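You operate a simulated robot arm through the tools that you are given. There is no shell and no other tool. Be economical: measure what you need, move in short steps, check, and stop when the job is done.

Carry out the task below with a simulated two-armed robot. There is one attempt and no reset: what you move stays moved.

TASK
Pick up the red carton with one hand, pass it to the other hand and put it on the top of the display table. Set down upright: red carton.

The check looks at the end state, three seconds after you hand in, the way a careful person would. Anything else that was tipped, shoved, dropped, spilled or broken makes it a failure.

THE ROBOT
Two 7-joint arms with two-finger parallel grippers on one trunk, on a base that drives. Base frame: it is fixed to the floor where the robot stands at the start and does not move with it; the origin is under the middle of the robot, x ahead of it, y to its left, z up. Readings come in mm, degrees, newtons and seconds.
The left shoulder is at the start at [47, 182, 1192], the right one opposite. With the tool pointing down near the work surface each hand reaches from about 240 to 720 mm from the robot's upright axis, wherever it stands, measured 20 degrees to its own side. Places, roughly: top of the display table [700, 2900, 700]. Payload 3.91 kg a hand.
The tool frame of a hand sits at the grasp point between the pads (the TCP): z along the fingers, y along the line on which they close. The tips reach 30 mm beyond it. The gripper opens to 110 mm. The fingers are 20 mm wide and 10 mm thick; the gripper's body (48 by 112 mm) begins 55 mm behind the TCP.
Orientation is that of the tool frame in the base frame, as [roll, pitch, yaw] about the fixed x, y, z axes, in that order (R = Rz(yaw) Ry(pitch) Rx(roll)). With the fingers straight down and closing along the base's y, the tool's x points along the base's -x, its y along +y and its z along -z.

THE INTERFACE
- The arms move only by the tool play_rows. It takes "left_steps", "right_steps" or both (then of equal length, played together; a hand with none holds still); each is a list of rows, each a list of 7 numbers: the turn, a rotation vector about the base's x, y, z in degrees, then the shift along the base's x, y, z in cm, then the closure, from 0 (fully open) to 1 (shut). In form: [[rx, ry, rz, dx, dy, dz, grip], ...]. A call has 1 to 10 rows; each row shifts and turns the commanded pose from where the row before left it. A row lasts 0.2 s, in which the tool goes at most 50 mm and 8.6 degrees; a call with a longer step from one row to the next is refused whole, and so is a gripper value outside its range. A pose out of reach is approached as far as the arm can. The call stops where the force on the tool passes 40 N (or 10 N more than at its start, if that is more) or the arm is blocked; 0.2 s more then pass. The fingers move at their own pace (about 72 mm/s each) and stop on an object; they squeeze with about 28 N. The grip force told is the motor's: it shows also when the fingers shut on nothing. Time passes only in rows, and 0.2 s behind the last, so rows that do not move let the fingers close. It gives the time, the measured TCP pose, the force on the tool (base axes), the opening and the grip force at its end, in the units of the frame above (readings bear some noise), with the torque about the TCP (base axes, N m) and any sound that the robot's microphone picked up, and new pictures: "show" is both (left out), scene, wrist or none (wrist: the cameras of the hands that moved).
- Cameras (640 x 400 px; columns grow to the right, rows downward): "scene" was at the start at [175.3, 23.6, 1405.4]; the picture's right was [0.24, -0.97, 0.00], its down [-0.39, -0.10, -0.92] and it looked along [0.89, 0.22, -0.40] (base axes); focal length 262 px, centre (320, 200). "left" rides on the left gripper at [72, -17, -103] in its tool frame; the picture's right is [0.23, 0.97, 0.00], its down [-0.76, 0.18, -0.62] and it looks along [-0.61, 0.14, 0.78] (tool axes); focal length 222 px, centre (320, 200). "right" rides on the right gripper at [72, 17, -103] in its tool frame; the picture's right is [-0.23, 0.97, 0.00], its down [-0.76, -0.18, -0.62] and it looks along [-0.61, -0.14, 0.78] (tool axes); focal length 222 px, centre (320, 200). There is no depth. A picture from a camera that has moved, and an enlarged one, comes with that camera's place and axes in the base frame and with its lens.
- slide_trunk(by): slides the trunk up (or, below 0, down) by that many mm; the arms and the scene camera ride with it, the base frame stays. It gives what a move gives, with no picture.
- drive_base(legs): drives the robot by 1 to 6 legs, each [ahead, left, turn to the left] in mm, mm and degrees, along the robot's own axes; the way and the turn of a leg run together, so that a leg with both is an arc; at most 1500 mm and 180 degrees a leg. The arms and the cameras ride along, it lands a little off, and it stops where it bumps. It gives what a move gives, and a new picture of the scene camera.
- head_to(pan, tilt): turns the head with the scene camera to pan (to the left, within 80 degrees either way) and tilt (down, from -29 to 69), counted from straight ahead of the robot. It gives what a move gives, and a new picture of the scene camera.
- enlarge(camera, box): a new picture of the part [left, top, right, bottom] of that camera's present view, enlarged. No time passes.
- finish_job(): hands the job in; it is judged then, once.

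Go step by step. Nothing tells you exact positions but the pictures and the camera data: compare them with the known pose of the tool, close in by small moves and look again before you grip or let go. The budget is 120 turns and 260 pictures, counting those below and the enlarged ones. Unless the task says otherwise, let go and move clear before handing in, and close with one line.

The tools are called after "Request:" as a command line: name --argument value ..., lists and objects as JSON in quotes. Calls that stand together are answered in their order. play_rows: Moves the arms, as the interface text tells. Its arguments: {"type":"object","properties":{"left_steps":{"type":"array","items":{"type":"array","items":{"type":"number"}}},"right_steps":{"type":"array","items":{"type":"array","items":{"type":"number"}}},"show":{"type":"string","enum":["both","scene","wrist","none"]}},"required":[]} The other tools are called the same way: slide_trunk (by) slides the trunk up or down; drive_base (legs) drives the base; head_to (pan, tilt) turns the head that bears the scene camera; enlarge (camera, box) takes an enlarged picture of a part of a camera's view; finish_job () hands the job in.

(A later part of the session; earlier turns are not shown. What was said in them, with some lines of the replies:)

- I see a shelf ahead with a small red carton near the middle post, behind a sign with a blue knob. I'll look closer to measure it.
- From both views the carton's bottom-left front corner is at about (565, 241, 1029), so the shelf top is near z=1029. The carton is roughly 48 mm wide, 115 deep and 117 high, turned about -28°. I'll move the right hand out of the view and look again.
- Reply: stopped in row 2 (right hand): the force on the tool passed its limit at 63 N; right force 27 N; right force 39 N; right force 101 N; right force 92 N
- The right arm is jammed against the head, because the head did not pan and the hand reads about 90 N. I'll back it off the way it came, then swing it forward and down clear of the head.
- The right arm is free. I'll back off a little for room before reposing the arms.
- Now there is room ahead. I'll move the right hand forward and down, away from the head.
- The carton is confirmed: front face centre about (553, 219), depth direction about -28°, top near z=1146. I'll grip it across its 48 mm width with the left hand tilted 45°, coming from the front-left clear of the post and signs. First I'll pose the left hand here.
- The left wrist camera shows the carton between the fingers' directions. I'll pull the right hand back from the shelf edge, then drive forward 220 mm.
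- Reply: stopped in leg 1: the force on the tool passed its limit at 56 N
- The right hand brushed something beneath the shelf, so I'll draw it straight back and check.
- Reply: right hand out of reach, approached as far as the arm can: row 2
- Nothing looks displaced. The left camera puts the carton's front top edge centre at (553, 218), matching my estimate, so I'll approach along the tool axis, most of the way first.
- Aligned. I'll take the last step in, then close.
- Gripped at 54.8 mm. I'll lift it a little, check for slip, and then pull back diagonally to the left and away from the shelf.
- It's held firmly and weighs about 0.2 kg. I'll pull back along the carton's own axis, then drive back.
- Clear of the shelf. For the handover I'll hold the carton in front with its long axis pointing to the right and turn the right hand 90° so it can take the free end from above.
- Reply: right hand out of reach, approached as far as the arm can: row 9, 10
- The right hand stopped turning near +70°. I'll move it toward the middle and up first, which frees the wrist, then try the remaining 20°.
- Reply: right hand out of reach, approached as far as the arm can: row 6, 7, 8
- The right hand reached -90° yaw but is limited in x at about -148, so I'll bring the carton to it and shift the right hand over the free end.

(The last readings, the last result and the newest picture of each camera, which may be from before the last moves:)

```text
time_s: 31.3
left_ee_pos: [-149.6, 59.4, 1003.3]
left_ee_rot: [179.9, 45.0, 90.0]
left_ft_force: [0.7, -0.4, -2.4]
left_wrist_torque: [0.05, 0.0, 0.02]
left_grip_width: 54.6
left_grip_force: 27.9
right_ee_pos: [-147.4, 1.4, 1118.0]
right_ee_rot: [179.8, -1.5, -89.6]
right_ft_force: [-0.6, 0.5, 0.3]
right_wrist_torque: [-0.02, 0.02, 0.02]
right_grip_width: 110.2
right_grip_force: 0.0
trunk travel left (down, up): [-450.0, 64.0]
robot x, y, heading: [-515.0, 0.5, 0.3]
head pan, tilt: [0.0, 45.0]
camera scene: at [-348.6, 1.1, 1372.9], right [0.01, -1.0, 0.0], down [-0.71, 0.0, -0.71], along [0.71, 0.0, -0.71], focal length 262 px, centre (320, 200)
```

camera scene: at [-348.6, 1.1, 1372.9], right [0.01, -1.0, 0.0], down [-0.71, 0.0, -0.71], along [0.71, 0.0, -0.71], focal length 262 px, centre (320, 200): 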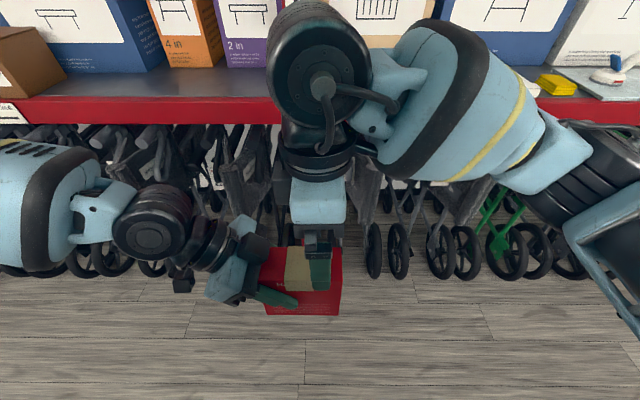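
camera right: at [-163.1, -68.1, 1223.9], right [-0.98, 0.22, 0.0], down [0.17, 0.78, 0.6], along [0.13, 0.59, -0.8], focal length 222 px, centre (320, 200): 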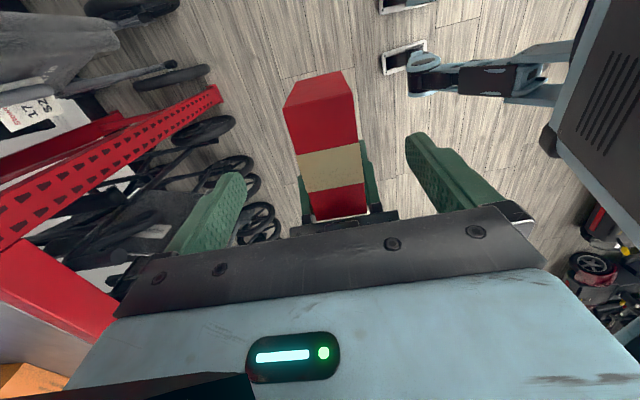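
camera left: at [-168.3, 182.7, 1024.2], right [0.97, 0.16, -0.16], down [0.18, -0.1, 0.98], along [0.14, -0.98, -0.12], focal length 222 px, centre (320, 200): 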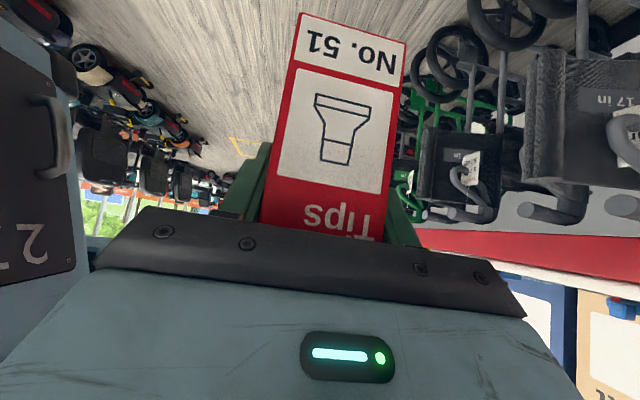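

Box top is at z≈1043, far end at y≈-26, centre x≈-152. I'll lower the right hand to TCP z≈1008 around the free end and look before closing.

Request:
play_rows --right_steps '[[0, 0, 0, -0.4, 0, -3, 0], [0, 0, 0, 0, 0, -4, 0], [0, 0, 0, 0, 0, -4, 0], [0, 0, 0, 0, 0, 0, 0]]' --show "both"

```text
time_s: 32.3
left_ee_pos: [-149.9, 59.3, 1001.4]
left_ee_rot: [179.9, 45.1, 90.0]
left_ft_force: [-0.3, 0.0, -3.5]
left_wrist_torque: [0.06, 0.0, 0.01]
left_grip_width: 54.5
left_grip_force: 28.4
right_ee_pos: [-154.9, 1.3, 1009.4]
right_ee_rot: [179.8, -1.5, -89.6]
right_ft_force: [0.2, 0.1, -1.1]
right_wrist_torque: [-0.01, -0.01, 0.0]
right_grip_width: 109.9
right_grip_force: 0.1
trunk travel left (down, up): [-450.0, 64.0]
robot x, y, heading: [-516.1, -2.7, 0.3]
head pan, tilt: [0.0, 45.0]
camera scene: at [-348.8, 1.1, 1372.9], right [0.01, -1.0, 0.0], down [-0.71, 0.0, -0.71], along [0.71, 0.0, -0.71], focal length 262 px, centre (320, 200)
camera right: at [-171.3, -68.0, 1114.7], right [-0.98, 0.22, 0.0], down [0.17, 0.78, 0.6], along [0.13, 0.59, -0.8], focal length 222 px, centre (320, 200)
```

scene: 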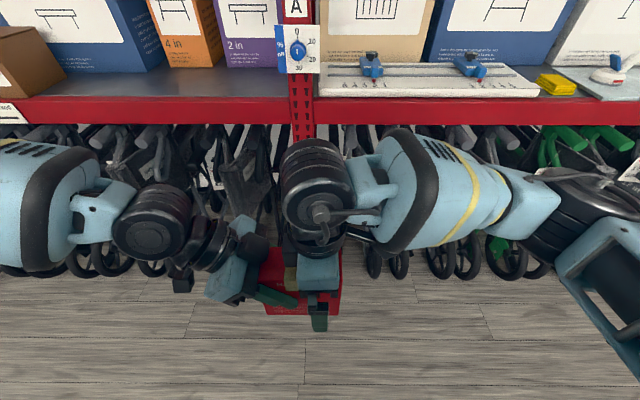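
right: 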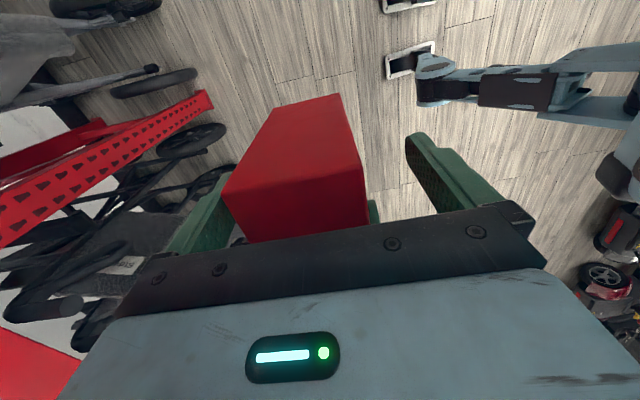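

The carton centre reads x≈-150, so I'll shift the right hand +4 mm and close it with the left still holding.

Request:
play_rows --right_steps '[[0, 0, 0, 0.45, 0, 0, 0], [0, 0, 0, 0, 0, 0, 0.3], [0, 0, 0, 0, 0, 0, 1], [0, 0, 0, 0, 0, 0, 1], [0, 0, 0, 0, 0, 0, 1], [0, 0, 0, 0, 0, 0, 1]]' --show "both"

```text
time_s: 33.7
left_ee_pos: [-149.5, 59.0, 1003.2]
left_ee_rot: [-180.0, 45.0, 90.1]
left_ft_force: [4.5, 0.6, 0.3]
left_wrist_torque: [0.02, 0.82, 0.41]
left_grip_width: 54.5
left_grip_force: 28.2
right_ee_pos: [-149.2, 1.5, 1009.9]
right_ee_rot: [179.8, -1.5, -89.7]
right_ft_force: [-4.1, -1.0, -0.5]
right_wrist_torque: [-0.03, -0.74, -0.12]
right_grip_width: 54.9
right_grip_force: 27.9
trunk travel left (down, up): [-450.0, 64.0]
robot x, y, heading: [-515.7, 1.0, 0.3]
head pan, tilt: [0.0, 45.0]
camera scene: at [-348.6, 1.0, 1372.8], right [0.01, -1.0, 0.0], down [-0.71, 0.0, -0.71], along [0.71, 0.0, -0.71], focal length 262 px, centre (320, 200)
camera right: at [-165.7, -67.4, 1115.2], right [-0.98, 0.22, 0.0], down [0.17, 0.78, 0.6], along [0.14, 0.59, -0.8], focal length 222 px, centre (320, 200)
```

scene: 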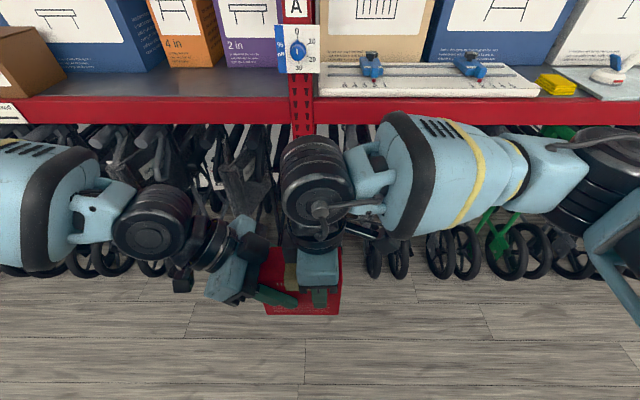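
right: 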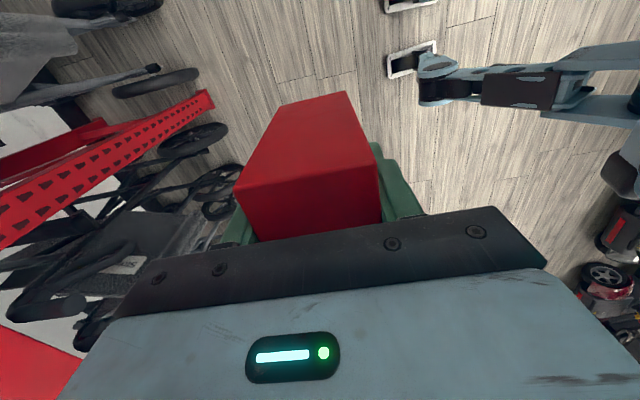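

Both hands hold the carton. I'll release the left, then withdraw it back along its tool axis.

Request:
play_rows --left_steps '[[0, 0, 0, 0, 0, 0, 0.6], [0, 0, 0, 0, 0, 0, 0], [0, 0, 0, 0, 0, 0, 0], [0, 0, 0, 0, 1, 1, 0], [0, 0, 0, 0, 3, 3, 0], [0, 0, 0, 0, 3, 3, 0], [0, 0, 0, 0, 4, 2, 0], [0, 0, 0, 0, 4.5, 0, 0], [0, 0, 0, 0, 4.5, 0, 0]]' --show "both"

```text
time_s: 35.7
left_ee_pos: [-152.6, 263.6, 1087.8]
left_ee_rot: [179.9, 45.0, 89.9]
left_ft_force: [0.3, 0.5, -0.4]
left_wrist_torque: [-0.03, -0.02, -0.03]
left_grip_width: 110.0
left_grip_force: 0.1
right_ee_pos: [-148.9, 2.4, 1009.1]
right_ee_rot: [179.8, -1.5, -89.7]
right_ft_force: [0.2, 0.2, 0.2]
right_wrist_torque: [-0.05, 0.0, 0.0]
right_grip_width: 54.6
right_grip_force: 27.8
trunk travel left (down, up): [-450.0, 64.0]
robot x, y, heading: [-519.9, -0.6, 0.3]
head pan, tilt: [0.0, 45.0]
camera scene: at [-349.2, 2.0, 1372.9], right [0.01, -1.0, 0.0], down [-0.71, -0.01, -0.71], along [0.71, 0.0, -0.71], focal length 262 px, centre (320, 200)
camera left: at [-169.7, 387.1, 1109.2], right [0.97, 0.16, -0.16], down [0.18, -0.1, 0.98], along [0.14, -0.98, -0.12], focal length 222 px, centre (320, 200)
```

scene: 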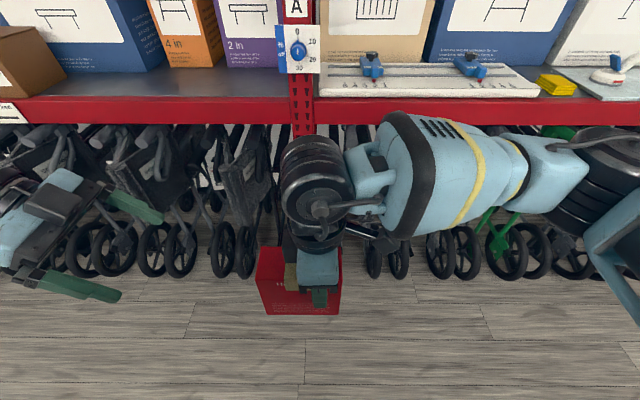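
left: 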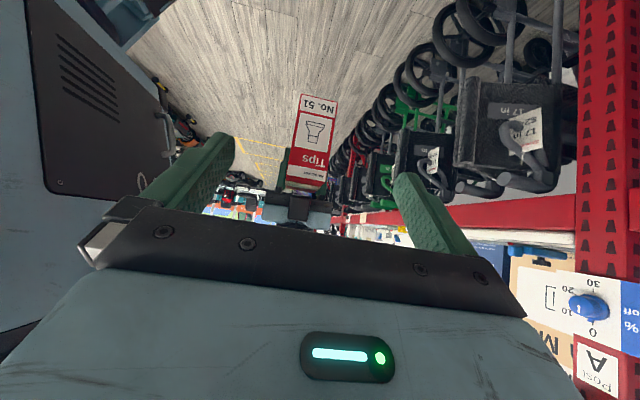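

Handover done: the right hand holds the carton upright. Next I'll look left toward the table route.

Request:
head_to --pan 70 --tilt 15

```text
time_s: 37.1
left_ee_pos: [-151.0, 262.0, 1087.7]
left_ee_rot: [179.9, 45.1, 90.0]
left_ft_force: [0.6, -0.4, 0.6]
left_wrist_torque: [-0.02, -0.01, -0.02]
left_grip_width: 110.2
left_grip_force: 0.1
right_ee_pos: [-149.5, 2.0, 1009.7]
right_ee_rot: [179.7, -1.5, -89.6]
right_ft_force: [0.8, -0.7, 0.4]
right_wrist_torque: [-0.09, -0.01, -0.03]
right_grip_width: 54.6
right_grip_force: 28.1
trunk travel left (down, up): [-450.0, 64.0]
robot x, y, heading: [-514.6, 3.8, 0.6]
head pan, tilt: [70.0, 15.0]
camera scene: at [-398.5, 88.5, 1419.6], right [0.94, -0.34, 0.0], down [-0.09, -0.24, -0.97], along [0.33, 0.91, -0.26], focal length 262 px, centre (320, 200)
```

scene: 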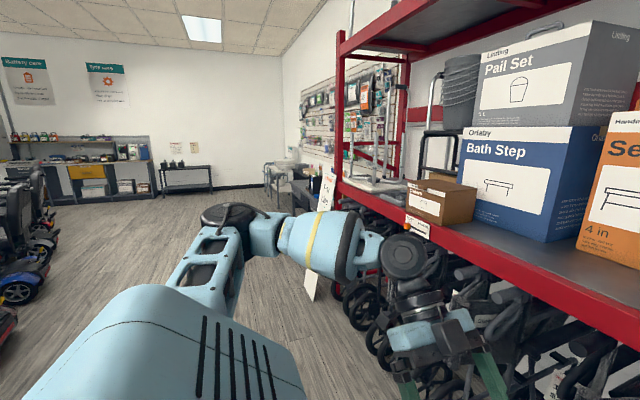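

Request:
enlarge --camera "scene" --box '[230, 120, 430, 310]'

```text
2.11 times, centred on (330, 215) of scene
camera zoom: at [-398.5, 88.5, 1419.6], right [0.94, -0.34, 0.0], down [-0.09, -0.24, -0.97], along [0.33, 0.91, -0.26], focal length 552 px, centre (299, 168)
```

zoom: 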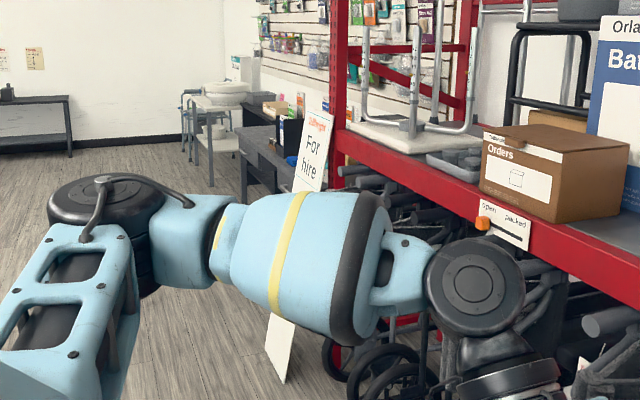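

The display table is the grey one beyond the shelf end, with its front edge near x≈485. A floor sign "For hire" stands near (190, 1950). I'll back off a little more and strafe left well clear of it.

Request:
drive_base --legs '[[-120, 0, 0], [0, 1300, 0]]'

```text
time_s: 49.9
left_ee_pos: [-282.1, 1606.6, 1086.3]
left_ee_rot: [179.9, 45.0, 90.1]
left_ft_force: [0.1, -0.8, 0.0]
left_wrist_torque: [0.02, -0.02, -0.01]
left_grip_width: 110.0
left_grip_force: 0.0
right_ee_pos: [-278.9, 1346.4, 1008.7]
right_ee_rot: [179.8, -1.5, -89.5]
right_ft_force: [0.1, 0.6, 0.5]
right_wrist_torque: [-0.02, -0.01, 0.01]
right_grip_width: 54.9
right_grip_force: 27.9
trunk travel left (down, up): [-450.0, 64.0]
robot x, y, heading: [-645.2, 1340.9, 0.4]
head pan, tilt: [70.0, 15.0]
camera scene: at [-528.6, 1432.2, 1419.6], right [0.94, -0.33, 0.0], down [-0.09, -0.24, -0.97], along [0.32, 0.91, -0.26], focal length 262 px, centre (320, 200)
```

scene: 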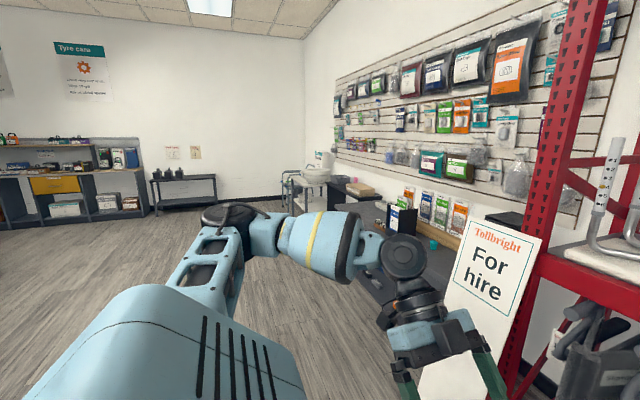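

Request:
drive_base --legs '[[0, 1250, 0]]'

Request:
head_to --pan 10 --tilt 22

```text
time_s: 61.1
left_ee_pos: [-307.2, 2855.1, 1087.9]
left_ee_rot: [179.9, 45.1, 91.0]
left_ft_force: [0.0, 0.3, -0.6]
left_wrist_torque: [0.01, 0.02, 0.04]
left_grip_width: 109.8
left_grip_force: 0.1
right_ee_pos: [-298.5, 2594.9, 1010.1]
right_ee_rot: [179.8, -1.5, -88.6]
right_ft_force: [-1.1, 0.0, 0.1]
right_wrist_torque: [-0.01, 0.01, 0.0]
right_grip_width: 54.9
right_grip_force: 27.9
trunk travel left (down, up): [-450.0, 64.0]
robot x, y, heading: [-667.1, 2582.2, 1.6]
head pan, tilt: [70.0, 15.0]
camera scene: at [-550.2, 2677.0, 1419.6], right [0.95, -0.32, 0.0], down [-0.08, -0.25, -0.97], along [0.31, 0.92, -0.26], focal length 262 px, centre (320, 200)
```

scene: 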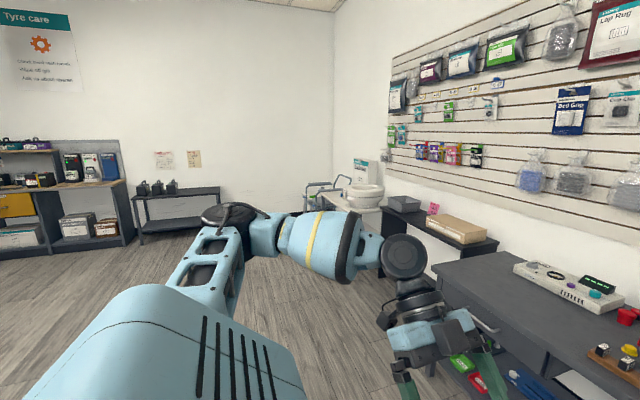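

```text
time_s: 62.4
left_ee_pos: [-305.7, 2855.7, 1088.1]
left_ee_rot: [179.9, 45.0, 91.1]
left_ft_force: [0.3, 0.6, 0.4]
left_wrist_torque: [-0.01, 0.0, -0.01]
left_grip_width: 110.0
left_grip_force: 0.1
right_ee_pos: [-299.1, 2595.7, 1009.7]
right_ee_rot: [179.8, -1.5, -88.6]
right_ft_force: [0.2, -0.4, 0.6]
right_wrist_torque: [-0.08, 0.01, 0.0]
right_grip_width: 55.0
right_grip_force: 27.7
trunk travel left (down, up): [-450.0, 64.0]
robot x, y, heading: [-664.8, 2584.4, 1.6]
head pan, tilt: [10.0, 22.0]
camera scene: at [-489.0, 2606.9, 1408.3], right [0.2, -0.98, 0.0], down [-0.37, -0.07, -0.93], along [0.91, 0.18, -0.37], focal length 262 px, centre (320, 200)
```

scene: 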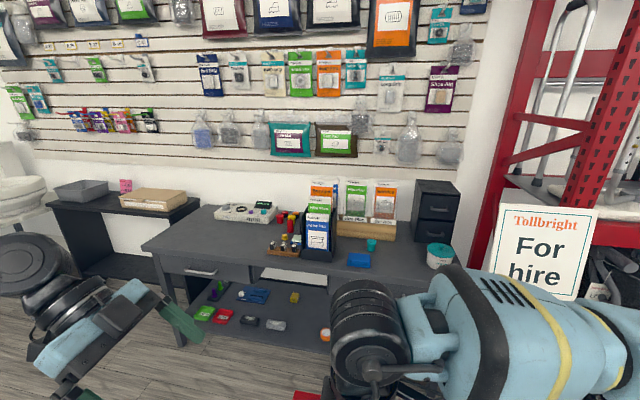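

The table top has free space at its left part, around (550, 3350), between the white device and the spice rack. I'll strafe further left and look again.

Request:
drive_base --legs '[[0, 700, -1.6]]'

Request:
head_to --pan 0 --tilt 28

```text
time_s: 69.0
left_ee_pos: [-299.1, 3545.2, 1086.8]
left_ee_rot: [179.9, 44.9, 88.6]
left_ft_force: [0.6, 0.5, -0.5]
left_wrist_torque: [0.02, 0.01, 0.0]
left_grip_width: 109.7
left_grip_force: 0.1
right_ee_pos: [-302.2, 3285.2, 1009.7]
right_ee_rot: [179.8, -1.5, -91.0]
right_ft_force: [-0.7, -0.3, -0.7]
right_wrist_torque: [-0.05, 0.02, -0.01]
right_grip_width: 54.9
right_grip_force: 28.0
trunk travel left (down, up): [-450.0, 64.0]
robot x, y, heading: [-668.9, 3288.8, -0.8]
head pan, tilt: [10.0, 22.0]
camera scene: at [-491.1, 3305.1, 1408.2], right [0.16, -0.99, 0.0], down [-0.37, -0.06, -0.93], along [0.92, 0.15, -0.37], focal length 262 px, centre (320, 200)
```

scene: 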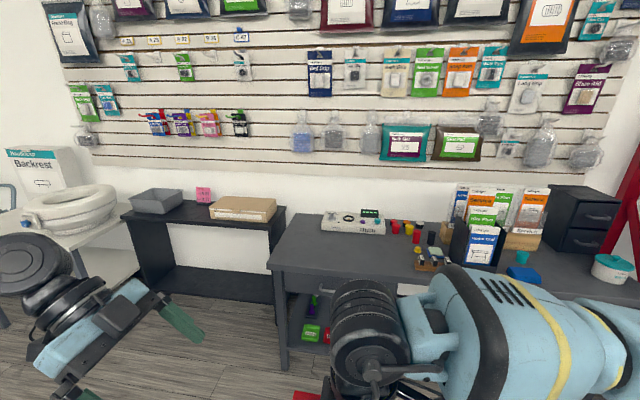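

```text
time_s: 69.7
left_ee_pos: [-298.7, 3546.4, 1087.5]
left_ee_rot: [179.9, 45.0, 88.7]
left_ft_force: [0.4, 0.8, 0.6]
left_wrist_torque: [-0.01, 0.03, 0.0]
left_grip_width: 109.9
left_grip_force: 0.1
right_ee_pos: [-301.6, 3285.4, 1007.7]
right_ee_rot: [179.8, -1.6, -91.0]
right_ft_force: [1.0, 0.3, 0.7]
right_wrist_torque: [-0.02, 0.0, -0.03]
right_grip_width: 54.8
right_grip_force: 27.9
trunk travel left (down, up): [-450.0, 64.0]
robot x, y, heading: [-669.8, 3292.1, -1.2]
head pan, tilt: [0.0, 28.0]
camera scene: at [-491.6, 3289.0, 1398.6], right [-0.02, -1.0, 0.0], down [-0.47, 0.01, -0.88], along [0.88, -0.01, -0.47], focal length 262 px, centre (320, 200)
```

scene: 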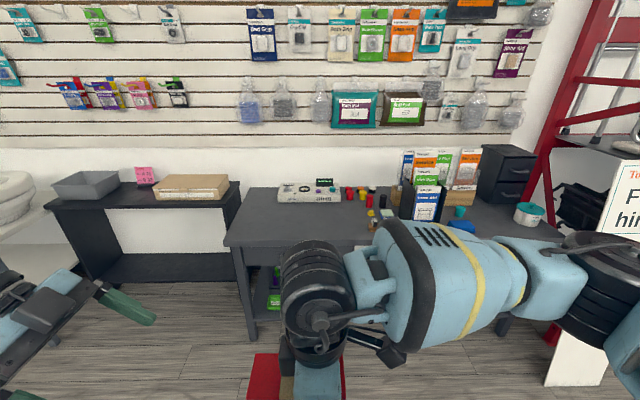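

The table's front-left corner is at about (430, 3690), and the area x 450–780, y 3050–3650 is free. I'll turn the right hand back to its natural yaw, so it has full reach, then approach.

Request:
play_rows --right_steps '[[0, 0, -8.5, 0.5, -0.3, 0.5, 1], [0, 0, -8.5, 0.5, -0.3, 0.5, 1], [0, 0, -8.5, 0.5, -0.3, 0.5, 1], [0, 0, -8.5, 1, -0.3, 0, 1], [0, 0, -8.5, 1, -0.3, 0, 1], [0, 0, -8.5, 1, -0.3, 0, 1], [0, 0, -8.5, 1, -0.3, 0, 1], [0, 0, -8.5, 1, -0.3, 0, 1], [0, 0, -8.5, 1, -0.3, 0, 1], [0, 0, -8.5, 1, -0.3, 0, 1]]' --show "both"

```text
time_s: 71.9
left_ee_pos: [-298.4, 3545.6, 1087.2]
left_ee_rot: [179.8, 45.0, 88.7]
left_ft_force: [0.4, 1.2, -0.1]
left_wrist_torque: [0.04, 0.01, 0.01]
left_grip_width: 109.8
left_grip_force: 0.1
right_ee_pos: [-218.1, 3252.5, 1024.5]
right_ee_rot: [179.7, -1.5, -176.1]
right_ft_force: [-0.7, 0.5, -2.4]
right_wrist_torque: [-0.01, 0.06, 0.0]
right_grip_width: 55.0
right_grip_force: 28.1
trunk travel left (down, up): [-450.0, 64.0]
robot x, y, heading: [-671.6, 3288.5, -1.2]
head pan, tilt: [0.0, 28.0]
camera scene: at [-491.4, 3288.8, 1398.6], right [-0.02, -1.0, 0.0], down [-0.47, 0.01, -0.88], along [0.88, -0.01, -0.47], focal length 262 px, centre (320, 200)
camera right: at [-288.6, 3265.2, 1130.3], right [0.16, 0.99, 0.0], down [0.79, -0.13, 0.6], along [0.59, -0.1, -0.8], focal length 222 px, centre (320, 200)
```

scene: 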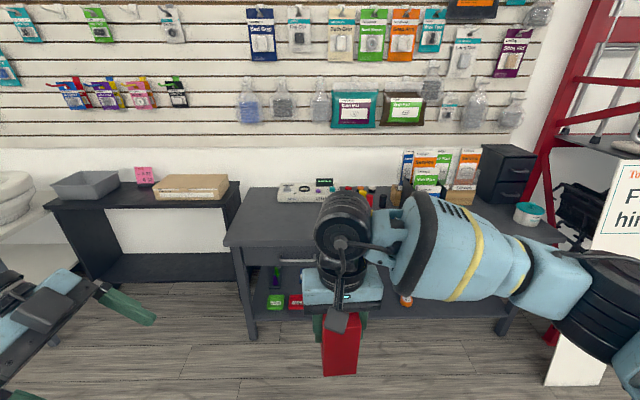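
right: 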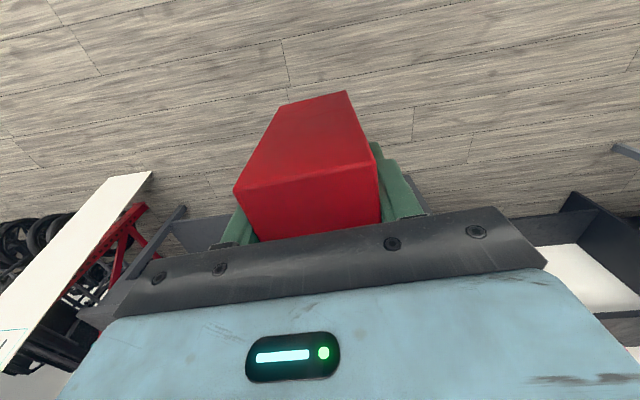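

The carton is held at the front and bottom clears the table by more than 200 mm. I'll drive ahead toward the table.

Request:
drive_base --legs '[[680, 0, 1.2]]'

Request:
head_to --pan 0 --tilt 45

```text
time_s: 75.7
left_ee_pos: [392.0, 3548.8, 1087.1]
left_ee_rot: [179.9, 45.0, 89.8]
left_ft_force: [0.3, 0.5, -1.0]
left_wrist_torque: [-0.03, 0.0, 0.0]
left_grip_width: 109.8
left_grip_force: 0.1
right_ee_pos: [476.3, 3256.5, 1024.3]
right_ee_rot: [179.8, -1.5, -174.8]
right_ft_force: [-0.1, 0.1, -2.3]
right_wrist_torque: [-0.01, 0.04, 0.0]
right_grip_width: 55.0
right_grip_force: 28.5
trunk travel left (down, up): [-450.0, 64.0]
robot x, y, heading: [26.8, 3287.6, 0.1]
head pan, tilt: [0.0, 28.0]
camera scene: at [203.9, 3287.7, 1398.6], right [0.0, -1.0, 0.0], down [-0.47, 0.0, -0.88], along [0.88, 0.0, -0.47], focal length 262 px, centre (320, 200)
```

scene: 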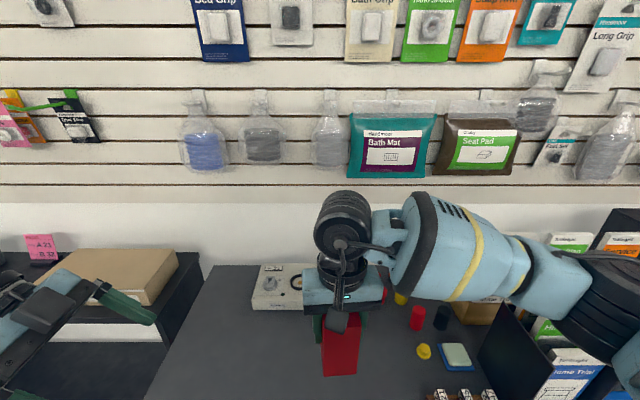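

```text
time_s: 76.5
left_ee_pos: [391.5, 3548.3, 1086.9]
left_ee_rot: [180.0, 45.0, 89.8]
left_ft_force: [0.7, -0.2, -0.4]
left_wrist_torque: [-0.02, -0.01, 0.01]
left_grip_width: 110.0
left_grip_force: 0.1
right_ee_pos: [478.3, 3258.0, 1024.7]
right_ee_rot: [179.8, -1.6, -174.8]
right_ft_force: [0.1, 0.8, -1.6]
right_wrist_torque: [0.02, 0.03, -0.02]
right_grip_width: 54.8
right_grip_force: 28.1
trunk travel left (down, up): [-450.0, 64.0]
robot x, y, heading: [26.5, 3285.3, 0.4]
head pan, tilt: [0.0, 45.0]
camera scene: at [193.7, 3287.6, 1372.9], right [0.0, -1.0, 0.0], down [-0.71, 0.0, -0.71], along [0.71, 0.0, -0.71], focal length 262 px, centre (320, 200)
```

scene: 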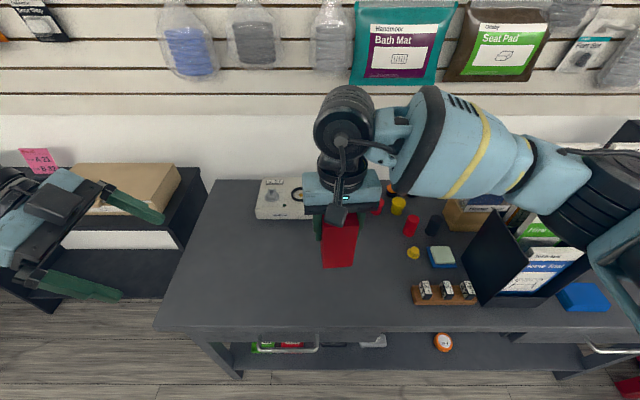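

The spot under the hand is clear, with the rack about 200 mm to the right and the device about 200 mm behind. I'll move 50 mm deeper, lower most of the way, and look.

Request:
play_rows --right_steps '[[0, 0, 0, 2.5, 1, -3, 1], [0, 0, 0, 2.5, 1, -3, 1], [0, 0, 0, 0, 0, -4, 1], [0, 0, 0, 0, 0, -4, 1], [0, 0, 0, 0, 0, -4, 1], [0, 0, 0, 0, 0, -2, 1], [0, 0, 0, 0, 0, 0, 1]]' --show "both"

```text
time_s: 78.1
left_ee_pos: [391.9, 3547.9, 1086.4]
left_ee_rot: [179.9, 45.1, 89.9]
left_ft_force: [0.2, 0.1, 0.5]
left_wrist_torque: [0.02, -0.01, 0.0]
left_grip_width: 110.1
left_grip_force: 0.1
right_ee_pos: [527.3, 3275.2, 821.7]
right_ee_rot: [179.8, -1.5, -174.8]
right_ft_force: [-0.2, -0.5, -1.7]
right_wrist_torque: [-0.02, 0.05, -0.02]
right_grip_width: 55.1
right_grip_force: 27.4
trunk travel left (down, up): [-450.0, 64.0]
robot x, y, heading: [26.7, 3283.0, 0.3]
head pan, tilt: [0.0, 45.0]
camera scene: at [193.8, 3287.6, 1372.9], right [0.0, -1.0, 0.0], down [-0.71, 0.0, -0.71], along [0.71, 0.0, -0.71], focal length 262 px, centre (320, 200)
camera right: at [456.2, 3286.9, 928.0], right [0.14, 0.99, 0.0], down [0.79, -0.11, 0.6], along [0.6, -0.09, -0.8], focal length 222 px, centre (320, 200)
```

scene: 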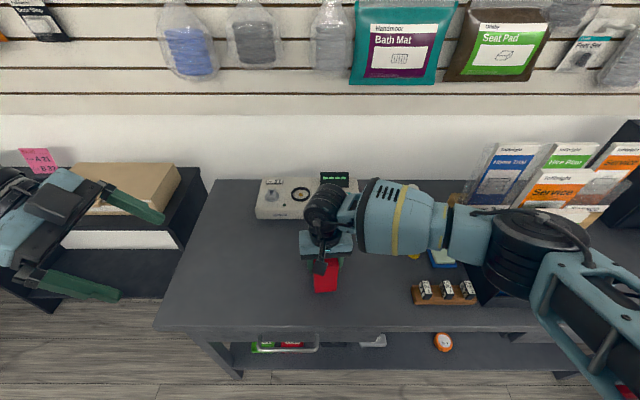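
right: 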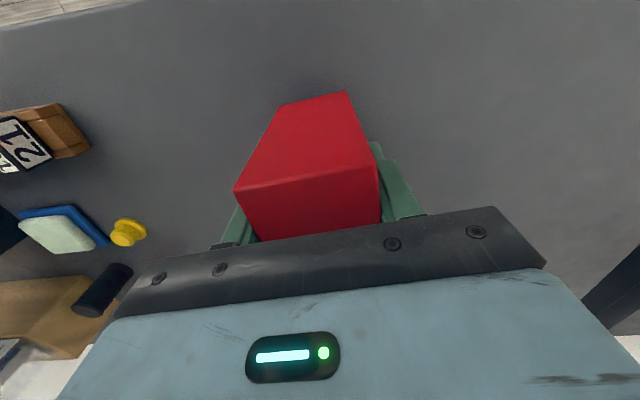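

Before the last few centimetres I'll check the forearm's clearance to the brochure holder.

Request:
enlarge --camera "scene" --box '[360, 140, 640, 320]'

Request:
head_to --pan -30 --tilt 35

```text
2.22 times, centred on (500, 230) of scene
camera zoom: at [193.8, 3287.6, 1372.9], right [0.0, -1.0, 0.0], down [-0.71, 0.0, -0.71], along [0.71, 0.0, -0.71], focal length 583 px, centre (-80, 133)
```

zoom: 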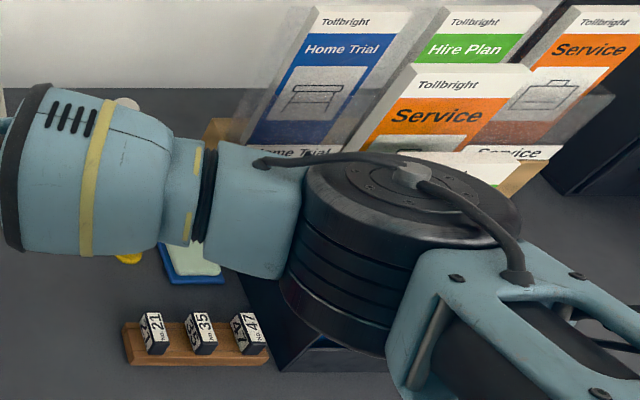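

```text
time_s: 79.1
left_ee_pos: [391.1, 3548.5, 1087.2]
left_ee_rot: [179.9, 45.0, 89.9]
left_ft_force: [-0.1, 0.5, -0.1]
left_wrist_torque: [-0.02, 0.03, 0.0]
left_grip_width: 109.9
left_grip_force: 0.1
right_ee_pos: [527.2, 3275.3, 822.6]
right_ee_rot: [179.8, -1.4, -174.8]
right_ft_force: [0.6, 0.0, -2.0]
right_wrist_torque: [0.03, 0.07, 0.01]
right_grip_width: 54.6
right_grip_force: 27.6
trunk travel left (down, up): [-450.0, 64.0]
robot x, y, heading: [23.8, 3285.8, 0.1]
head pan, tilt: [-30.0, 35.0]
camera scene: at [189.0, 3243.7, 1387.6], right [-0.5, -0.87, 0.0], down [-0.5, 0.28, -0.82], along [0.71, -0.41, -0.57], focal length 262 px, centre (320, 200)
```

scene: 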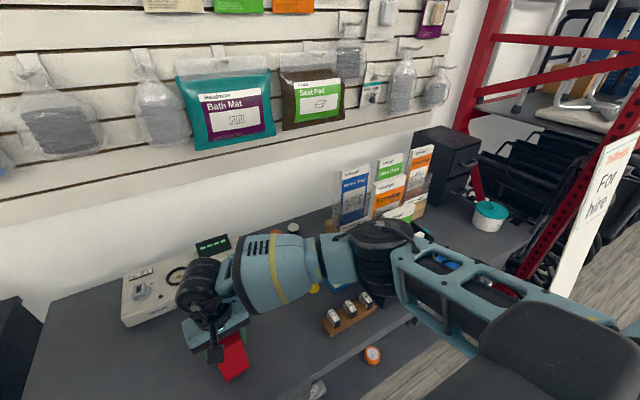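

The elbow is right above the brochure holder, so lowering here is risky. I'll raise the hand again and shift the robot 180 mm to the left, where the elbow will be over only low items.

Request:
play_rows --right_steps '[[0, 0, 0, 0, 0, 4, 1], [0, 0, 0, 0, 0, 4, 1], [0, 0, 0, 0, 0, 4, 1], [0, 0, 0, 0, 0, 4, 1]]' --show "scene"

Request:
drive_base --legs '[[0, 180, 0]]'

Request:
head_to --pan -25 --tilt 45

```text
time_s: 80.1
left_ee_pos: [392.7, 3548.9, 1088.5]
left_ee_rot: [180.0, 45.0, 89.9]
left_ft_force: [-0.3, 0.1, 0.1]
left_wrist_torque: [-0.02, -0.01, 0.02]
left_grip_width: 110.1
left_grip_force: 0.0
right_ee_pos: [526.3, 3275.9, 988.7]
right_ee_rot: [179.9, -1.4, -174.8]
right_ft_force: [-0.6, -0.2, -2.0]
right_wrist_torque: [-0.01, 0.03, 0.01]
right_grip_width: 54.7
right_grip_force: 28.4
trunk travel left (down, up): [-450.0, 64.0]
robot x, y, heading: [27.0, 3282.9, 0.3]
head pan, tilt: [-30.0, 35.0]
camera scene: at [188.5, 3243.8, 1387.7], right [-0.5, -0.87, 0.0], down [-0.5, 0.29, -0.82], along [0.71, -0.41, -0.57], focal length 262 px, centre (320, 200)
```

scene: 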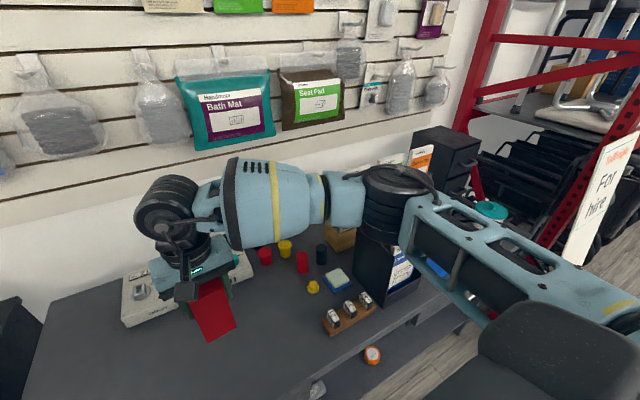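

```text
time_s: 82.2
left_ee_pos: [393.1, 3721.6, 1087.9]
left_ee_rot: [179.9, 44.9, 89.5]
left_ft_force: [0.0, -0.9, 0.0]
left_wrist_torque: [-0.02, 0.0, -0.01]
left_grip_width: 110.0
left_grip_force: 0.0
right_ee_pos: [527.2, 3448.5, 986.5]
right_ee_rot: [179.8, -1.5, -175.0]
right_ft_force: [-0.2, 0.1, -2.1]
right_wrist_torque: [-0.01, 0.07, 0.01]
right_grip_width: 54.9
right_grip_force: 28.4
trunk travel left (down, up): [-450.0, 64.0]
robot x, y, heading: [29.0, 3462.4, -0.2]
head pan, tilt: [-30.0, 35.0]
camera scene: at [188.6, 3418.0, 1387.6], right [-0.5, -0.87, 0.0], down [-0.5, 0.29, -0.82], along [0.71, -0.41, -0.57], focal length 262 px, centre (320, 200)
```

scene: 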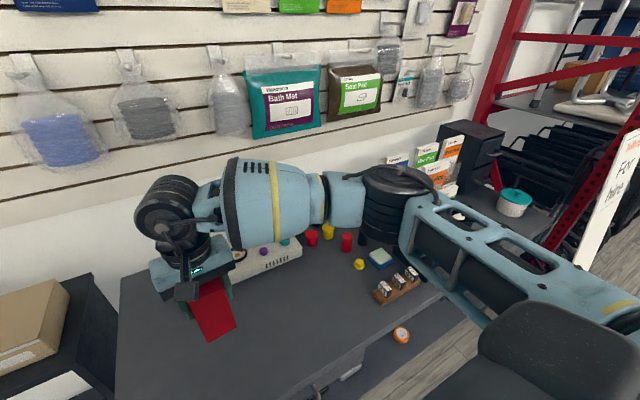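

```text
time_s: 83.0
left_ee_pos: [392.5, 3721.6, 1087.6]
left_ee_rot: [179.9, 45.1, 89.5]
left_ft_force: [0.0, 1.0, 0.3]
left_wrist_torque: [0.04, -0.03, 0.03]
left_grip_width: 110.0
left_grip_force: 0.1
right_ee_pos: [528.7, 3447.4, 985.4]
right_ee_rot: [179.8, -1.5, -175.1]
right_ft_force: [0.2, 0.1, -3.0]
right_wrist_torque: [0.04, 0.04, 0.03]
right_grip_width: 54.8
right_grip_force: 28.2
trunk travel left (down, up): [-450.0, 64.0]
robot x, y, heading: [28.5, 3460.2, 0.0]
head pan, tilt: [-25.0, 45.0]
camera scene: at [186.0, 3427.6, 1372.9], right [-0.42, -0.91, 0.0], down [-0.64, 0.3, -0.71], along [0.64, -0.3, -0.71], focal length 262 px, centre (320, 200)
```

scene: 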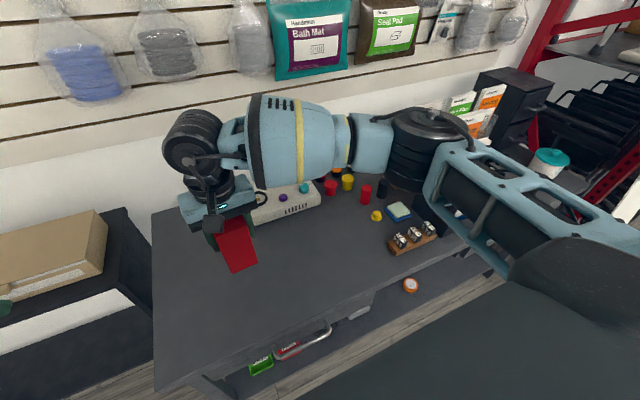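

The elbow is now clear of the holder. Lowering most of the way again.

Request:
play_rows --right_steps '[[0, 0, 0, 0, 0, -4, 1], [0, 0, 0, 0, 0, -4, 1], [0, 0, 0, 0, 0, -4, 1], [0, 0, 0, 0, 0, -4, 1], [0, 0, 0, 0, 0, -2, 1], [0, 0, 0, 0, 0, 0, 1]]' --show "both"

```text
time_s: 84.4
left_ee_pos: [392.3, 3722.0, 1087.1]
left_ee_rot: [179.8, 45.0, 89.5]
left_ft_force: [0.0, -0.7, 0.7]
left_wrist_torque: [-0.02, 0.03, 0.02]
left_grip_width: 109.8
left_grip_force: 0.1
right_ee_pos: [528.5, 3449.0, 806.0]
right_ee_rot: [179.8, -1.6, -175.1]
right_ft_force: [0.4, 0.2, -1.4]
right_wrist_torque: [0.01, 0.07, 0.0]
right_grip_width: 54.8
right_grip_force: 27.9
trunk travel left (down, up): [-450.0, 64.0]
robot x, y, heading: [24.2, 3460.6, -0.0]
head pan, tilt: [-25.0, 45.0]
camera scene: at [186.0, 3427.5, 1372.9], right [-0.42, -0.91, 0.0], down [-0.64, 0.3, -0.71], along [0.64, -0.3, -0.71], focal length 262 px, centre (320, 200)
camera right: at [457.0, 3459.3, 911.5], right [0.14, 0.99, 0.0], down [0.79, -0.11, 0.6], along [0.6, -0.09, -0.8], focal length 222 px, centre (320, 200)
```

scene: 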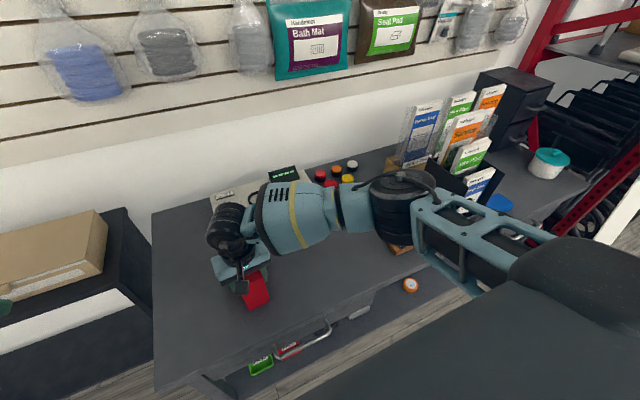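
right: 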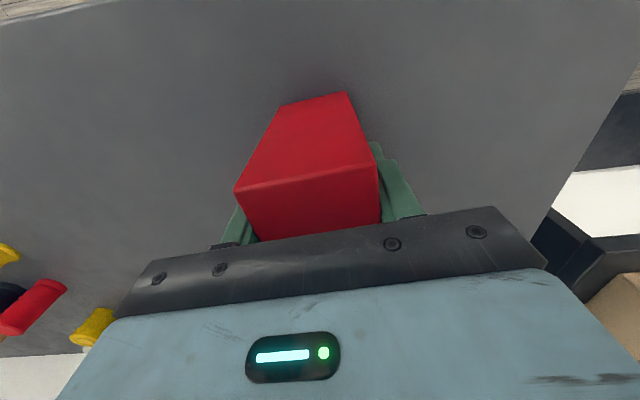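

Request:
play_rows --right_steps '[[0, 0, 0, 0, 0, -1, 1], [0, 0, 0, 0, 0, -0.5, 1], [0, 0, 0, 0, 0, -0.3, 1], [0, 0, 0, 0, 0, 0, 1]]' --show "wrist"

```text
time_s: 85.4
left_ee_pos: [391.2, 3721.8, 1088.1]
left_ee_rot: [179.7, 44.9, 89.4]
left_ft_force: [0.1, 0.5, -0.7]
left_wrist_torque: [0.02, -0.03, -0.03]
left_grip_width: 109.8
left_grip_force: 0.0
right_ee_pos: [528.6, 3448.4, 790.4]
right_ee_rot: [179.7, -1.2, -175.1]
right_ft_force: [4.9, 1.0, 31.6]
right_wrist_torque: [-0.8, -0.22, 0.18]
right_grip_width: 54.8
right_grip_force: 27.8
trunk travel left (down, up): [-450.0, 64.0]
robot x, y, heading: [25.2, 3464.2, -0.3]
head pan, tilt: [-25.0, 45.0]
camera right: at [457.2, 3459.8, 895.8], right [0.14, 0.99, 0.0], down [0.79, -0.11, 0.61], along [0.6, -0.09, -0.79], focal length 222 px, centre (320, 200)
```

right: 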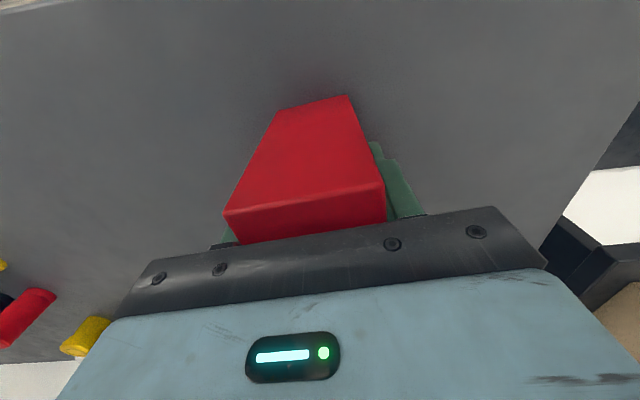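

Firm contact (32 N) at TCP z≈790. I'll ease up slightly and check it.

Request:
play_rows --right_steps '[[0, 0, 0, 0, 0, 0.2, 1], [0, 0, 0, 0, 0, 0, 1]]' --show "wrist"

Request:
head_to --pan 0 --tilt 45

Request:
enlarge --camera "scene" --box '[240, 190, 420, 310]'

```text
time_s: 86.0
left_ee_pos: [391.8, 3721.9, 1087.3]
left_ee_rot: [179.9, 45.0, 89.5]
left_ft_force: [-0.5, -0.5, 0.3]
left_wrist_torque: [0.01, -0.03, 0.01]
left_grip_width: 110.0
left_grip_force: 0.0
right_ee_pos: [528.0, 3447.7, 791.3]
right_ee_rot: [179.7, -1.3, -175.1]
right_ft_force: [6.1, 3.1, 15.1]
right_wrist_torque: [-0.17, -0.96, 0.25]
right_grip_width: 54.8
right_grip_force: 27.5
trunk travel left (down, up): [-450.0, 64.0]
robot x, y, heading: [24.8, 3458.3, -0.0]
head pan, tilt: [-25.0, 45.0]
camera right: at [456.3, 3459.4, 896.1], right [0.14, 0.99, 0.0], down [0.79, -0.11, 0.6], along [0.6, -0.09, -0.8], focal length 222 px, centre (320, 200)
```

right: 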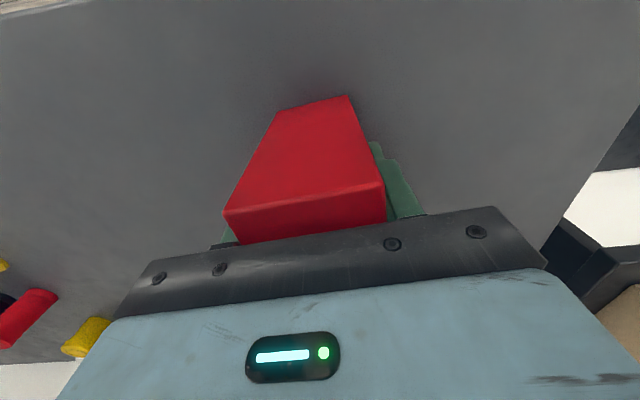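

```text
time_s: 86.9
left_ee_pos: [391.0, 3721.0, 1087.8]
left_ee_rot: [179.8, 45.0, 89.6]
left_ft_force: [-0.2, -0.3, -0.6]
left_wrist_torque: [-0.05, 0.03, 0.01]
left_grip_width: 110.3
left_grip_force: 0.0
right_ee_pos: [528.3, 3448.2, 790.3]
right_ee_rot: [179.8, -1.5, -175.2]
right_ft_force: [4.2, 3.9, 10.2]
right_wrist_torque: [-0.08, -0.77, 0.25]
right_grip_width: 54.5
right_grip_force: 28.1
trunk travel left (down, up): [-450.0, 64.0]
robot x, y, heading: [26.8, 3459.0, 0.0]
head pan, tilt: [0.0, 45.0]
camera scene: at [193.0, 3462.3, 1372.9], right [0.0, -1.0, 0.0], down [-0.71, 0.0, -0.71], along [0.71, 0.0, -0.71], focal length 262 px, centre (320, 200)
```

scene: 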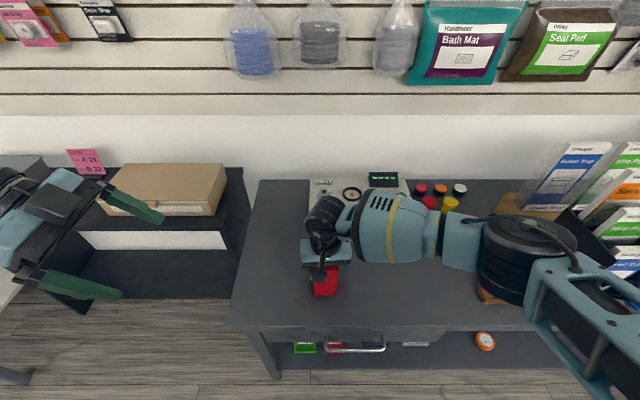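

```text
3.33 times, centred on (330, 250) of scene
camera zoom: at [193.0, 3462.3, 1372.9], right [0.0, -1.0, 0.0], down [-0.71, 0.0, -0.71], along [0.71, 0.0, -0.71], focal length 874 px, centre (287, 33)
```

zoom: 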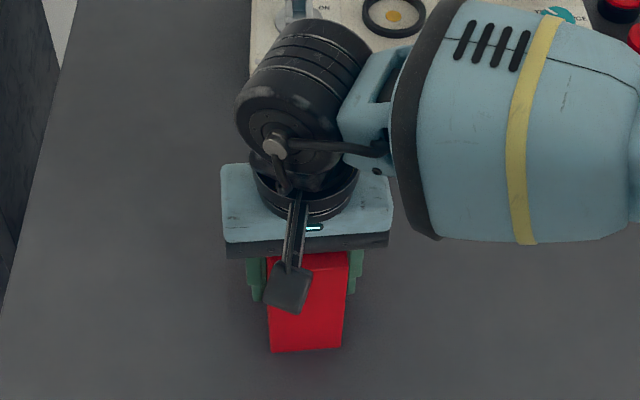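

The wrist view geometry gives a vertical end face at x≈500, with its bottom near z≈716 and top near 837. So the carton stands flat and just slid up in the grip on contact. I'll release it and rise straight up.

Request:
play_rows --right_steps '[[0, 0, 0, 0, 0, 0, 0.6], [0, 0, 0, 0, 0, 0, 0.2], [0, 0, 0, 0, 0, 0, 0.2]]' --show "both"

```text
time_s: 87.7
left_ee_pos: [393.0, 3721.2, 1087.3]
left_ee_rot: [179.9, 45.1, 89.4]
left_ft_force: [0.3, 0.0, 1.1]
left_wrist_torque: [0.0, 0.0, 0.02]
left_grip_width: 110.1
left_grip_force: 0.0
right_ee_pos: [528.2, 3447.2, 789.9]
right_ee_rot: [179.9, -1.5, -175.2]
right_ft_force: [0.0, -0.5, -0.2]
right_wrist_torque: [-0.03, -0.04, 0.01]
right_grip_width: 87.8
right_grip_force: 0.0
trunk travel left (down, up): [-450.0, 64.0]
robot x, y, heading: [27.0, 3464.9, -0.3]
head pan, tilt: [0.0, 45.0]
camera scene: at [193.6, 3462.0, 1372.8], right [0.0, -1.0, 0.0], down [-0.71, 0.0, -0.71], along [0.71, 0.0, -0.71], focal length 262 px, centre (320, 200)
camera right: at [456.7, 3458.8, 895.8], right [0.14, 0.99, 0.0], down [0.79, -0.11, 0.6], along [0.6, -0.09, -0.8], focal length 222 px, centre (320, 200)
```

scene: 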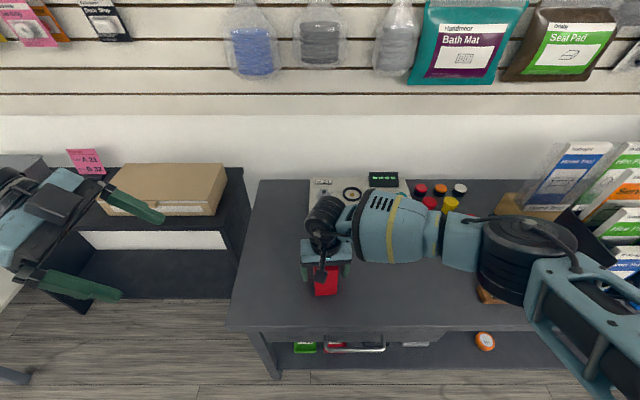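
right: 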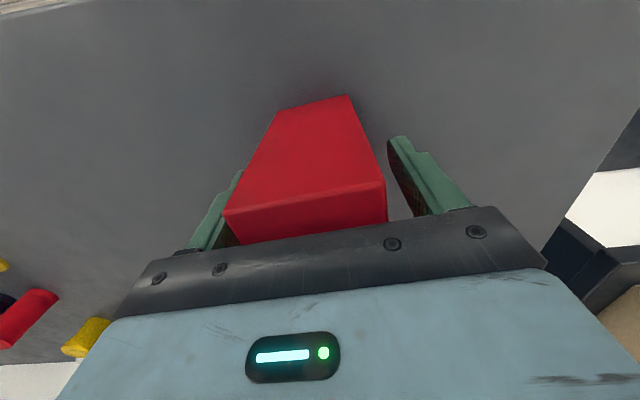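

Carton didn't move on release and the hand is free of load. Rising straight up.

Request:
play_rows --right_steps '[[0, 0, 0, 0, 0, 1, 0.1], [0, 0, 0, 0, 0, 3, 0.1], [0, 0, 0, 0, 0, 4, 0.1], [0, 0, 0, 0, 0, 4, 0.1], [0, 0, 0, 0, 0, 4, 0.1], [0, 0, 0, 0, 0, 4, 0.1]]' --show "both"

Request:
drive_base --legs '[[-300, 0, 0]]'

```text
time_s: 89.1
left_ee_pos: [392.0, 3721.5, 1088.1]
left_ee_rot: [179.9, 44.9, 89.5]
left_ft_force: [-0.2, -0.4, -0.3]
left_wrist_torque: [-0.02, -0.01, 0.01]
left_grip_width: 109.9
left_grip_force: 0.1
right_ee_pos: [526.2, 3446.9, 990.4]
right_ee_rot: [179.9, -1.5, -175.1]
right_ft_force: [-0.1, 0.7, 0.6]
right_wrist_torque: [-0.02, -0.01, 0.02]
right_grip_width: 99.0
right_grip_force: 0.1
trunk travel left (down, up): [-450.0, 64.0]
robot x, y, heading: [25.1, 3460.0, -0.2]
head pan, tilt: [0.0, 45.0]
camera scene: at [193.2, 3462.1, 1372.9], right [0.0, -1.0, 0.0], down [-0.71, 0.0, -0.71], along [0.71, 0.0, -0.71], focal length 262 px, centre (320, 200)
camera right: at [455.4, 3458.7, 1094.9], right [0.14, 0.99, 0.0], down [0.79, -0.11, 0.6], along [0.6, -0.09, -0.8], focal length 222 px, centre (320, 200)
```

scene: 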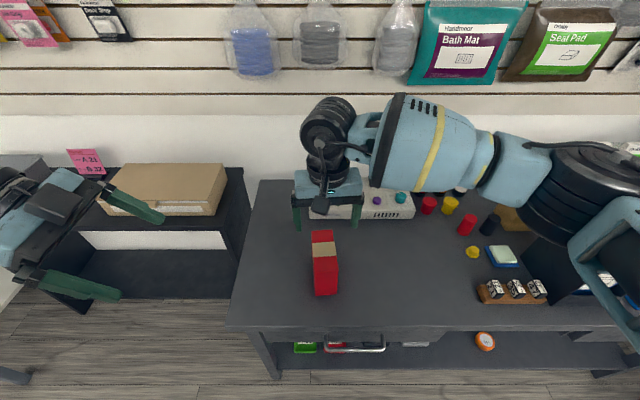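
right: 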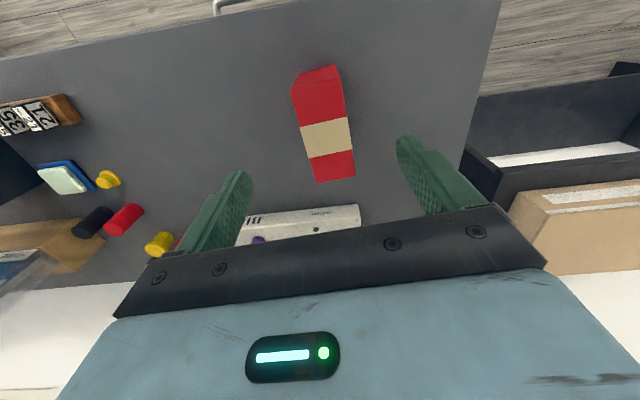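

```text
time_s: 91.1
left_ee_pos: [104.1, 3720.7, 1087.5]
left_ee_rot: [179.9, 45.0, 89.1]
left_ft_force: [0.8, 0.0, -0.6]
left_wrist_torque: [0.03, 0.0, 0.0]
left_grip_width: 110.0
left_grip_force: 0.0
right_ee_pos: [236.6, 3444.1, 988.6]
right_ee_rot: [179.7, -1.5, -175.5]
right_ft_force: [0.4, 0.1, -0.1]
right_wrist_torque: [-0.02, -0.01, 0.02]
right_grip_width: 99.0
right_grip_force: 0.1
trunk travel left (down, up): [-450.0, 64.0]
robot x, y, heading: [-266.5, 3462.1, -0.5]
head pan, tilt: [0.0, 45.0]
camera scene: at [-96.4, 3462.2, 1372.9], right [-0.01, -1.0, 0.0], down [-0.71, 0.01, -0.71], along [0.71, -0.01, -0.71], focal length 262 px, centre (320, 200)
```

scene: 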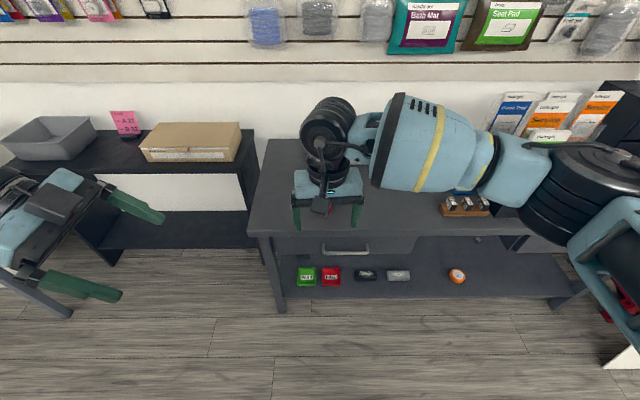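

The carton stands upright on the table top, nothing else on the table was disturbed, and both hands are clear. Handing in.

Request:
finish_job

```text
The job is handed in.
```

The red carton is standing upright on the display table: the left hand picked it up, passed it to the right hand, and the right hand set it down. On the way, the right hand bumped something under the shelf; in the pictures afterward nothing looked tipped or moved.
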